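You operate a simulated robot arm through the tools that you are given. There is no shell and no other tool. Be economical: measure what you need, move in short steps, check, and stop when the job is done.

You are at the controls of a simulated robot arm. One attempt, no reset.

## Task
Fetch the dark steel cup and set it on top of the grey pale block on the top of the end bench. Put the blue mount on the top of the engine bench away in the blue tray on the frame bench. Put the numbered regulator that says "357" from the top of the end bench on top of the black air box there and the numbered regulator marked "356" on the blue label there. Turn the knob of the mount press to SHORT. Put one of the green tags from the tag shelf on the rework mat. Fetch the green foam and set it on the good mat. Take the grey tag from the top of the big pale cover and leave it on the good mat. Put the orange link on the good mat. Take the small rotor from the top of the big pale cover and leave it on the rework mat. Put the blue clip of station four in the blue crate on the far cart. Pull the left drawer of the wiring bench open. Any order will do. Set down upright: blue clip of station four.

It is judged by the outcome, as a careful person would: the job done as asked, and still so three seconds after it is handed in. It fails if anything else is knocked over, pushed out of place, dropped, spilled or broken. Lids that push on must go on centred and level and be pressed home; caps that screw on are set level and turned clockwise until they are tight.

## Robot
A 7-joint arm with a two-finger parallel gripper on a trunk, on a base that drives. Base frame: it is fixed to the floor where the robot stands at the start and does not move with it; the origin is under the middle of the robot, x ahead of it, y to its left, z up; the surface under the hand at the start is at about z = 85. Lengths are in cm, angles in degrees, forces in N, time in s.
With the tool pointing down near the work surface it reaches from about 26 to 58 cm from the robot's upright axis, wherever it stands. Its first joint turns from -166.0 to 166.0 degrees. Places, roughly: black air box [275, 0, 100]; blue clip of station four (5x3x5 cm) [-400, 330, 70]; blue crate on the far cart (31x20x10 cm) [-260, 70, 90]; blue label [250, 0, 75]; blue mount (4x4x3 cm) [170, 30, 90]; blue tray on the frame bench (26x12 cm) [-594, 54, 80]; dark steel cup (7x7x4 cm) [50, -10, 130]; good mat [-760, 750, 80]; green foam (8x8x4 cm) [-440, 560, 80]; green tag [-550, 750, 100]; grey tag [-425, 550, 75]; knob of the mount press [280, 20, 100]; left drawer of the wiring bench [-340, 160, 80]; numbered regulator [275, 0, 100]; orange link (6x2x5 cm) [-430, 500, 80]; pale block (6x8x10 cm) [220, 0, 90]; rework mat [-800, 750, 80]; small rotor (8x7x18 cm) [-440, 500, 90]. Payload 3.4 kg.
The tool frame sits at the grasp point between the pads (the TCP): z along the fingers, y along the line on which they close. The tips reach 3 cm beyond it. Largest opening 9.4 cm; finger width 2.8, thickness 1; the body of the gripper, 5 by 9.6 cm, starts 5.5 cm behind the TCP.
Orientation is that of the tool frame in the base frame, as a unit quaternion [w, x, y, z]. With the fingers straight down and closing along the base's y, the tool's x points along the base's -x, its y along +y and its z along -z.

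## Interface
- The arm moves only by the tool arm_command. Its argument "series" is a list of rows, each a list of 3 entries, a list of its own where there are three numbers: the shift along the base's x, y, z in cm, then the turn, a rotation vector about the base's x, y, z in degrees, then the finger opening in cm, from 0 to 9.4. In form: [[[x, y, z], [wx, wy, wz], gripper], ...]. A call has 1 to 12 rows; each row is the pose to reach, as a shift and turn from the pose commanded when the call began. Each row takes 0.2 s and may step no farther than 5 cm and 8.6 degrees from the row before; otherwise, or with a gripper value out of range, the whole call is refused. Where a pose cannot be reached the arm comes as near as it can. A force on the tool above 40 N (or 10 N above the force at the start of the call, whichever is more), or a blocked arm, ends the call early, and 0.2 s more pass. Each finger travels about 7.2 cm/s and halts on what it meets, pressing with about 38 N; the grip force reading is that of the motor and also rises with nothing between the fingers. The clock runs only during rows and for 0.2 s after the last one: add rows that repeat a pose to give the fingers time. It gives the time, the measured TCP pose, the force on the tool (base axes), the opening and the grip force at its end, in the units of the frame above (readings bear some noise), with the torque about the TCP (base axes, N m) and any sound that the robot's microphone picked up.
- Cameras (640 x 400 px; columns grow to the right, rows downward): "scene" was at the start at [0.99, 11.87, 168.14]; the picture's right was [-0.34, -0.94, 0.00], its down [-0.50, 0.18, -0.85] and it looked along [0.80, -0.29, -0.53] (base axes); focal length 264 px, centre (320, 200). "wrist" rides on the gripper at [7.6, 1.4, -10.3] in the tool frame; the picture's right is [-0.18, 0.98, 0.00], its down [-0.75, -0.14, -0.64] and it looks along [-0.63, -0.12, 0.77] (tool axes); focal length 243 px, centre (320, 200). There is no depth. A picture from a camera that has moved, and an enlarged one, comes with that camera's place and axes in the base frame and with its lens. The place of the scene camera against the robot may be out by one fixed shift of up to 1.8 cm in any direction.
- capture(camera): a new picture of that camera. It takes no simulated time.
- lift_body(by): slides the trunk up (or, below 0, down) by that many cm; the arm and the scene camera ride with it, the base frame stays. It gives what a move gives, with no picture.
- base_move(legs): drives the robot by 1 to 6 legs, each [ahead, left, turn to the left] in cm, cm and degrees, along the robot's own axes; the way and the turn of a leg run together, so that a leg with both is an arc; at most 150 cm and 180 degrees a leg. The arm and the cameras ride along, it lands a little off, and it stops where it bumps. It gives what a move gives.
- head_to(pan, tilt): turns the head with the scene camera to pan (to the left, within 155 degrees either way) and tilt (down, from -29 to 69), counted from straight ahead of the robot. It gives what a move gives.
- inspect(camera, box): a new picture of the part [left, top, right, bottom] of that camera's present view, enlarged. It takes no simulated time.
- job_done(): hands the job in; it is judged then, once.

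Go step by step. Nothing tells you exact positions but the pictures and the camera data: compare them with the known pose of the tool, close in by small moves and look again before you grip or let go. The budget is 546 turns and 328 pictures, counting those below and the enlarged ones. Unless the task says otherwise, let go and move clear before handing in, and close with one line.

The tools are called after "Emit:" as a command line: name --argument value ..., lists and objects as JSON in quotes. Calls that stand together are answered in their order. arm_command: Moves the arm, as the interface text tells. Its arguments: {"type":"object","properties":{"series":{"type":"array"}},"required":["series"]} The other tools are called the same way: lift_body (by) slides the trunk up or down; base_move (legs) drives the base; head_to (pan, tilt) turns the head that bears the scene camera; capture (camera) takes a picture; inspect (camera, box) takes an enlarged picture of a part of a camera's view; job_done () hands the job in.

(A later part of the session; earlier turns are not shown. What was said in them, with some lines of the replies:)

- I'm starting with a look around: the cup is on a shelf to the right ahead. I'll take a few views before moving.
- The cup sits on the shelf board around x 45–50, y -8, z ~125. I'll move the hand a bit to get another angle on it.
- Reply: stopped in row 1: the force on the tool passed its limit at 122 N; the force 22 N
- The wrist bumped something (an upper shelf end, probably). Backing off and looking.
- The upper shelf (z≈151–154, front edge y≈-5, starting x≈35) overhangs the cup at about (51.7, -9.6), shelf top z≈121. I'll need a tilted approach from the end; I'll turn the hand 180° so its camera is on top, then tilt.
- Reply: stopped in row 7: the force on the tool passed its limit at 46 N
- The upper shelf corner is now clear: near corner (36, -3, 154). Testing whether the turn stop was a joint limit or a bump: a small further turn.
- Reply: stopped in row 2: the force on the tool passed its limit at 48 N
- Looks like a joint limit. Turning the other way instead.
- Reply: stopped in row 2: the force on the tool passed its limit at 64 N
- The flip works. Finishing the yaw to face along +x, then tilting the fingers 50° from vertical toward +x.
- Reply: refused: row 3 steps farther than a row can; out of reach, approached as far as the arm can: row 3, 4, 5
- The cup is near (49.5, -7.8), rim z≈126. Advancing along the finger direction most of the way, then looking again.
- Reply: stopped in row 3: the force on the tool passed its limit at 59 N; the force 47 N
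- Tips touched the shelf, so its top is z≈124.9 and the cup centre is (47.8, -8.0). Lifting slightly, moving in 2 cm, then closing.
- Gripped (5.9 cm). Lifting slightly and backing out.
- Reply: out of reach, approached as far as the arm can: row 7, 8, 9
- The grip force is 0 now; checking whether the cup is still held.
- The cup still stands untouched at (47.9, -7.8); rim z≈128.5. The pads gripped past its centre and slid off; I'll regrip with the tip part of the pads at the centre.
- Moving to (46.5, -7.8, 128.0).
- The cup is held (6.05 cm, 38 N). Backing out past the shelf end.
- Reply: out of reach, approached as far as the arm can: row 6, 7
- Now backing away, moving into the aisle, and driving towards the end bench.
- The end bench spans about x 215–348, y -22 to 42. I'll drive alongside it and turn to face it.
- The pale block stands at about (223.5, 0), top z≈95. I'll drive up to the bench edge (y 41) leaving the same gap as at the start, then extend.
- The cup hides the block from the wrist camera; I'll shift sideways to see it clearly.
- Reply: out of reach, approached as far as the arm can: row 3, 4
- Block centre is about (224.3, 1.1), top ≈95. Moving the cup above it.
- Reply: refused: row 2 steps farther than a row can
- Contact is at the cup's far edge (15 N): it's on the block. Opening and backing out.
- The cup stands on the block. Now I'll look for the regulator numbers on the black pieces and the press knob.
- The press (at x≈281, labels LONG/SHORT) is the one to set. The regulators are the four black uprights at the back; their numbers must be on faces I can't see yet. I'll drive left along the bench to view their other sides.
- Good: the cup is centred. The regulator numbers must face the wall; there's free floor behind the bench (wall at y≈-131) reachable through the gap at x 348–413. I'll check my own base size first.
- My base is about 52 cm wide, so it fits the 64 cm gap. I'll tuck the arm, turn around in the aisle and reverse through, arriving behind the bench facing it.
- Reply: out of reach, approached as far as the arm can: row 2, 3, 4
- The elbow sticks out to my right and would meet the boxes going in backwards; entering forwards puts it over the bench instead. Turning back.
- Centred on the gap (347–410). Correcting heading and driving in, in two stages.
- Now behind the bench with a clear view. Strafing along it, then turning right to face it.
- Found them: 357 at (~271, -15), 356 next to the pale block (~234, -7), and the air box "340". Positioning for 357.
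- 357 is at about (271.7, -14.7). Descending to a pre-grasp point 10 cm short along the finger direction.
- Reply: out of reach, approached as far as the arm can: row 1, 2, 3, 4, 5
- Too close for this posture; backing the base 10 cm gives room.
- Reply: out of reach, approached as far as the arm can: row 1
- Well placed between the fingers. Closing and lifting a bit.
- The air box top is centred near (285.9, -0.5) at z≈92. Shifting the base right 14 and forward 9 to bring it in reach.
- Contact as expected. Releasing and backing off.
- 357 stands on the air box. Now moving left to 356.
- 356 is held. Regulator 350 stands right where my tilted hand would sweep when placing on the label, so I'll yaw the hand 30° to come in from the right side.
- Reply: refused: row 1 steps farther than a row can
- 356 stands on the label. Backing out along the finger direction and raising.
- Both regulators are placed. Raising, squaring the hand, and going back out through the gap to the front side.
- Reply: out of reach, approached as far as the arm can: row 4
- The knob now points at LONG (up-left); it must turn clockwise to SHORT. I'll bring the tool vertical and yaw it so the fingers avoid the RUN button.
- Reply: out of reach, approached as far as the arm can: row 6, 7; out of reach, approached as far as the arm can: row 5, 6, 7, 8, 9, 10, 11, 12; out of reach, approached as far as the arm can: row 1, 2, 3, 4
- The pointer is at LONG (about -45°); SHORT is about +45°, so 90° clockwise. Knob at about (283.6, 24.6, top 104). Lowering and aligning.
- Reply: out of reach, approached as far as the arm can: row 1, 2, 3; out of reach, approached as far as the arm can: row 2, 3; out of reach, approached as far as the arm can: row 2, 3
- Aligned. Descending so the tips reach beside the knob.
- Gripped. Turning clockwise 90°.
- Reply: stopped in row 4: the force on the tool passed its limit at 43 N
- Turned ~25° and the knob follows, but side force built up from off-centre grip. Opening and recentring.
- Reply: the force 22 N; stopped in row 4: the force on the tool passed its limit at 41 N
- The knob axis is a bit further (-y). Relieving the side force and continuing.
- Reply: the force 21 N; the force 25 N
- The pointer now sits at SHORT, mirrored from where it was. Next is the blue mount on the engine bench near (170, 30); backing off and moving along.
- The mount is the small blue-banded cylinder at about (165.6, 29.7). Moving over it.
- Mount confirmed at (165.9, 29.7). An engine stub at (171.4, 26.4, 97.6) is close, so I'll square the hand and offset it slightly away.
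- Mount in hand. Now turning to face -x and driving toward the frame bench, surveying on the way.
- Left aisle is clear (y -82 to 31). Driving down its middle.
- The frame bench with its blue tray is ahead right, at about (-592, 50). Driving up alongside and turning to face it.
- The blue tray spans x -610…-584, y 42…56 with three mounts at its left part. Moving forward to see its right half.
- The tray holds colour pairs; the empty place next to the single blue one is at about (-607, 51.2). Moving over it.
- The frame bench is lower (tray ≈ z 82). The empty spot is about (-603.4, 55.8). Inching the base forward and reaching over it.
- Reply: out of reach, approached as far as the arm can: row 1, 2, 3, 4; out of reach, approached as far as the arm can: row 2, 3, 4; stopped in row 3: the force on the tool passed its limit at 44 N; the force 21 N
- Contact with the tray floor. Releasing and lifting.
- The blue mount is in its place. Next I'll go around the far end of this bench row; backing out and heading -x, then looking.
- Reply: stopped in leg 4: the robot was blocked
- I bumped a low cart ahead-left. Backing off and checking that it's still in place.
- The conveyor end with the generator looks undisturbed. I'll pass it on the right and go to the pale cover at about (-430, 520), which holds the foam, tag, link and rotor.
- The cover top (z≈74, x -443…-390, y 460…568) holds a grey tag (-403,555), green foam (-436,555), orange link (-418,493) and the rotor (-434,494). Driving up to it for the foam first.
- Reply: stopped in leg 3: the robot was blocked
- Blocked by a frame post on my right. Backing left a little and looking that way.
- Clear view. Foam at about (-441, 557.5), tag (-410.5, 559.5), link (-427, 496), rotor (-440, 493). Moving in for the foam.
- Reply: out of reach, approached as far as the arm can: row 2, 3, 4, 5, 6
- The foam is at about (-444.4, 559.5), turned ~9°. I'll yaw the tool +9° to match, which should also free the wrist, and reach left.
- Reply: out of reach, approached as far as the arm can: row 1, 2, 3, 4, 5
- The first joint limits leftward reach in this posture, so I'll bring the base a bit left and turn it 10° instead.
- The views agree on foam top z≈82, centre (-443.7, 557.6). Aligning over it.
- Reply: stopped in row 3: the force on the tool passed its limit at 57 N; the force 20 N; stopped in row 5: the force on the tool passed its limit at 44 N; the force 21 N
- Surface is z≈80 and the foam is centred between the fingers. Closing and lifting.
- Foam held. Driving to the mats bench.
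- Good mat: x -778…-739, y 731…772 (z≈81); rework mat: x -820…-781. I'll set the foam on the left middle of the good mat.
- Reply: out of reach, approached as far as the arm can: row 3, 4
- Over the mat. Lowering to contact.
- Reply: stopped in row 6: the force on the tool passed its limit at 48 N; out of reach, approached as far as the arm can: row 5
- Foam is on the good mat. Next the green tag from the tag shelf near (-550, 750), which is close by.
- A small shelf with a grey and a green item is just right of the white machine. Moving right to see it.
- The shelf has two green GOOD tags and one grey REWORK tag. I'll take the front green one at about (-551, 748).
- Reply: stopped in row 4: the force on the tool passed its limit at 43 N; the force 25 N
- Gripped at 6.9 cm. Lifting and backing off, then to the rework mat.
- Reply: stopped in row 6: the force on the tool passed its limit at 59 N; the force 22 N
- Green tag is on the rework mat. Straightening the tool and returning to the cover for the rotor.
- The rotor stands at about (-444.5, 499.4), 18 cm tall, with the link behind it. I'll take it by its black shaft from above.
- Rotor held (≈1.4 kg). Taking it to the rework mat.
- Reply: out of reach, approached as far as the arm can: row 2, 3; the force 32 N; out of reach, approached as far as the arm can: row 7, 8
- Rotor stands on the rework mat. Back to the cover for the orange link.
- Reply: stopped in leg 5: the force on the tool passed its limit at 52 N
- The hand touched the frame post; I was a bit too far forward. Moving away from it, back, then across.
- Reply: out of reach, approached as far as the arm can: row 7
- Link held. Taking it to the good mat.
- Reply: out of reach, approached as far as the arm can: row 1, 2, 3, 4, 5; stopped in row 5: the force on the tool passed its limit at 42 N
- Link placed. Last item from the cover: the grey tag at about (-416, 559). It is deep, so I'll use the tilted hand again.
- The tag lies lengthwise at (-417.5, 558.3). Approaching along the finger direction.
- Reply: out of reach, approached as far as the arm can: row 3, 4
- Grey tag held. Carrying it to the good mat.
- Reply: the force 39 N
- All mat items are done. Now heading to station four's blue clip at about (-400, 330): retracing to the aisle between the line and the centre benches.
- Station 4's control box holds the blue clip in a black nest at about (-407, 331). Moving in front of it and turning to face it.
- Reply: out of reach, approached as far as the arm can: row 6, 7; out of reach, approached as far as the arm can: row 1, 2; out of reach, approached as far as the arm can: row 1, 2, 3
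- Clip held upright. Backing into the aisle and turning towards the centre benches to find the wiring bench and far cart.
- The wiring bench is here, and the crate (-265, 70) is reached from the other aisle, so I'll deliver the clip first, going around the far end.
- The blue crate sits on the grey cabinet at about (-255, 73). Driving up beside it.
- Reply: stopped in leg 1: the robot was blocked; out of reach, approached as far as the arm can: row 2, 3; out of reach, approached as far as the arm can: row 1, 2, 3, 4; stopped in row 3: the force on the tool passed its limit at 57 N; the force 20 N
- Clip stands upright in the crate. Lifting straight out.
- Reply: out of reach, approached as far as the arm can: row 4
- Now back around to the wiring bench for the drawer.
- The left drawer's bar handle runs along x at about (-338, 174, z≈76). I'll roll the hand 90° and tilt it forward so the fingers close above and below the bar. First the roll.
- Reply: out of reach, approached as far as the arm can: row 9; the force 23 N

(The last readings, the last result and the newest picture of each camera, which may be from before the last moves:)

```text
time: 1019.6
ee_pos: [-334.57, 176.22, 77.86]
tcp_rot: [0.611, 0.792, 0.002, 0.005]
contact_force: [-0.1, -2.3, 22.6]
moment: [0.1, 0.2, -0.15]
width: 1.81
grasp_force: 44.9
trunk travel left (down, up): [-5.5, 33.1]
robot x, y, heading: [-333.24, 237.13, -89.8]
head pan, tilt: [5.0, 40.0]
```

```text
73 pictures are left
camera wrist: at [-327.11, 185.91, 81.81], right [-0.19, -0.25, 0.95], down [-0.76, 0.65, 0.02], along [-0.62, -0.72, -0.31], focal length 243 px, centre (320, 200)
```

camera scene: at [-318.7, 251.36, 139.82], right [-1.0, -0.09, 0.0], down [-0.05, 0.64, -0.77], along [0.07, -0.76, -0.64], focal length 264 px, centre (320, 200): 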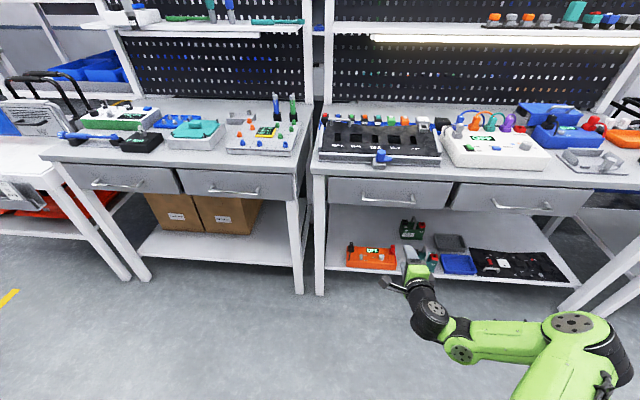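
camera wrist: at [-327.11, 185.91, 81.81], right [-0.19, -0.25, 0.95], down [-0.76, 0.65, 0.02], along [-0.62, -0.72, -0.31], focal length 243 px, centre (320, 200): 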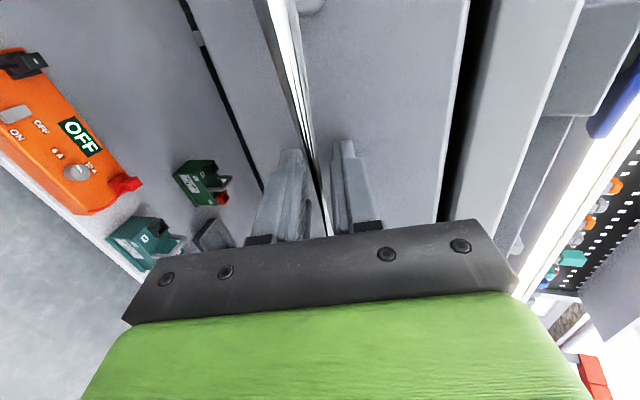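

Gripped the handle. Relieving the side load and pulling.

Emit:
arm_command --series '[[[0, 0, 0.4], [0, 0, 0], 0.3], [[0, 1.5, 0.4], [0, 0, 0], 0.3], [[0, 3, 0.4], [0, 0, 0], 0.3], [[0, 4.5, 0.4], [0, 0, 0], 0.3], [[0, 6, 0.4], [0, 0, 0], 0.3], [[0, 6, 0.4], [0, 0, 0], 0.3]]'

Emit:
inspect --camera "scene" --box '[310, 170, 470, 290]'

```text
time: 1021.0
ee_pos: [-334.52, 182.1, 77.78]
tcp_rot: [0.608, 0.794, 0.004, 0.004]
contact_force: [-9.8, 1.0, -3.3]
moment: [0.02, -0.25, 0.92]
width: 1.83
grasp_force: 44.5
trunk travel left (down, up): [-5.5, 33.1]
robot x, y, heading: [-333.28, 237.03, -89.9]
head pan, tilt: [5.0, 40.0]
```

```text
3.33 times, centred on (390, 230) of scene
camera zoom: at [-318.85, 234.27, 139.83], right [-1.0, -0.09, 0.0], down [-0.06, 0.64, -0.77], along [0.07, -0.76, -0.64], focal length 880 px, centre (87, 100)
```

zoom: 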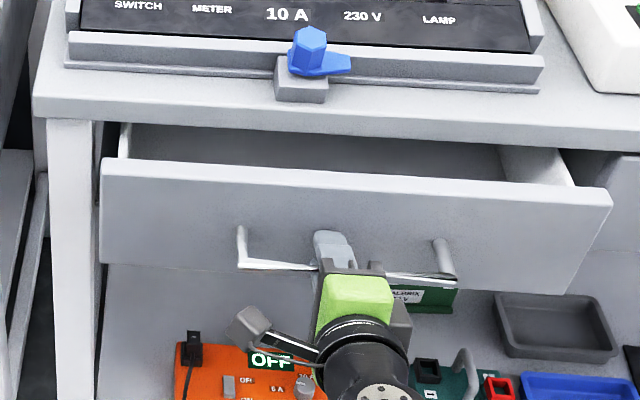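

Emit:
base_move --legs '[[-12, 0, 0]]'

Emit:
capture --camera "scene"

```text
time: 1022.3
ee_pos: [-334.52, 194.16, 77.69]
tcp_rot: [0.607, 0.794, 0.003, 0.005]
contact_force: [-10.9, 0.9, -12.1]
moment: [-0.14, 0.32, -0.89]
width: 1.83
grasp_force: 45.2
trunk travel left (down, up): [-5.5, 33.1]
robot x, y, heading: [-333.1, 249.13, -90.1]
head pan, tilt: [5.0, 40.0]
```

```text
71 pictures are left
camera scene: at [-318.87, 246.19, 139.83], right [-1.0, -0.09, 0.0], down [-0.06, 0.64, -0.77], along [0.07, -0.76, -0.64], focal length 264 px, centre (320, 200)
```

scene: 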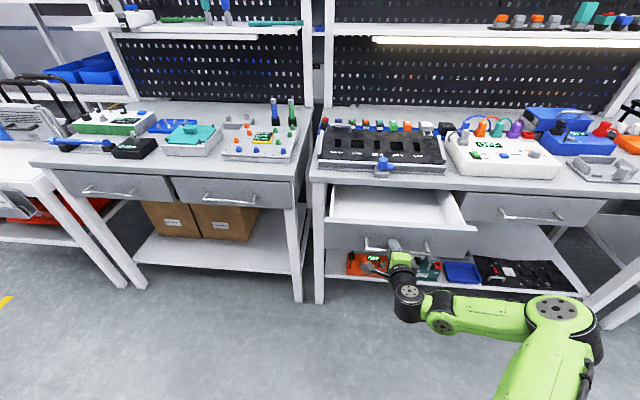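

Emit:
base_move --legs '[[-7, 0, 0]]'

```text
time: 1023.3
ee_pos: [-334.52, 201.17, 77.74]
tcp_rot: [0.608, 0.794, 0.004, 0.005]
contact_force: [-3.4, 1.1, -4.6]
moment: [-0.09, 0.1, -0.44]
width: 1.83
grasp_force: 45.4
trunk travel left (down, up): [-5.5, 33.1]
robot x, y, heading: [-333.31, 256.18, -89.9]
head pan, tilt: [5.0, 40.0]
```

Open about 25 cm. Releasing the handle and backing straight off.

Emit:
arm_command --series '[[[0, 0, 0], [0, 0, 0], 2.5], [[0, 0, 0], [0, 0, 0], 4], [[0, 0, 0], [0, 0, 0], 5], [[0, 0, 0], [0, 0, 0], 5]]'

Emit:
base_move --legs '[[-15, 0, 0]]'

Emit:
capture --camera "scene"

```text
time: 1024.3
ee_pos: [-334.44, 201.25, 77.81]
tcp_rot: [0.608, 0.794, 0.004, 0.004]
contact_force: [-0.3, 0.4, -0.7]
moment: [0.0, -0.03, 0.02]
width: 4.98
grasp_force: 0.1
trunk travel left (down, up): [-5.5, 33.1]
robot x, y, heading: [-333.43, 256.57, -89.7]
head pan, tilt: [5.0, 40.0]
```

```text
time: 1025.7
ee_pos: [-334.47, 216.41, 77.76]
tcp_rot: [0.608, 0.794, 0.002, 0.003]
contact_force: [0.4, -0.3, 0.0]
moment: [0.02, -0.02, 0.01]
width: 5.01
grasp_force: 0.2
trunk travel left (down, up): [-5.5, 33.1]
robot x, y, heading: [-333.31, 271.26, -90.0]
head pan, tilt: [5.0, 40.0]
```

```text
70 pictures are left
camera scene: at [-318.79, 268.49, 139.82], right [-1.0, -0.09, 0.0], down [-0.06, 0.64, -0.77], along [0.07, -0.76, -0.64], focal length 264 px, centre (320, 200)
```

scene: 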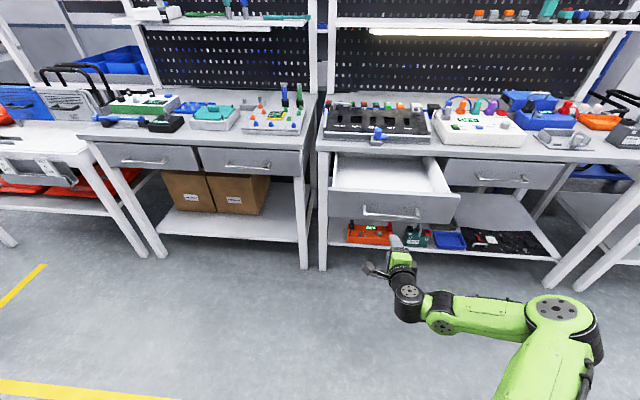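

All eleven jobs are done: the drawer stands open, the hand is clear, and everything else was checked in place. Handing in.

Emit:
job_done

```text
The job is handed in.
```

All eleven jobs are done and handed in, each checked in the pictures once I had let go. Two choices rested on your place list rather than a label. I set the knob on the press marked "SLEEVE RAM". I put the clip in the blue crate on the grey drawer cabinet near (-260, 75). On the way the base or hand bumped four fixed things: the upper shelf over the cup, the generator conveyor, the frame post by the pale cover and the crate cabinet. I saw nothing moved, but I did not look at the shelf or the cabinet again closely.
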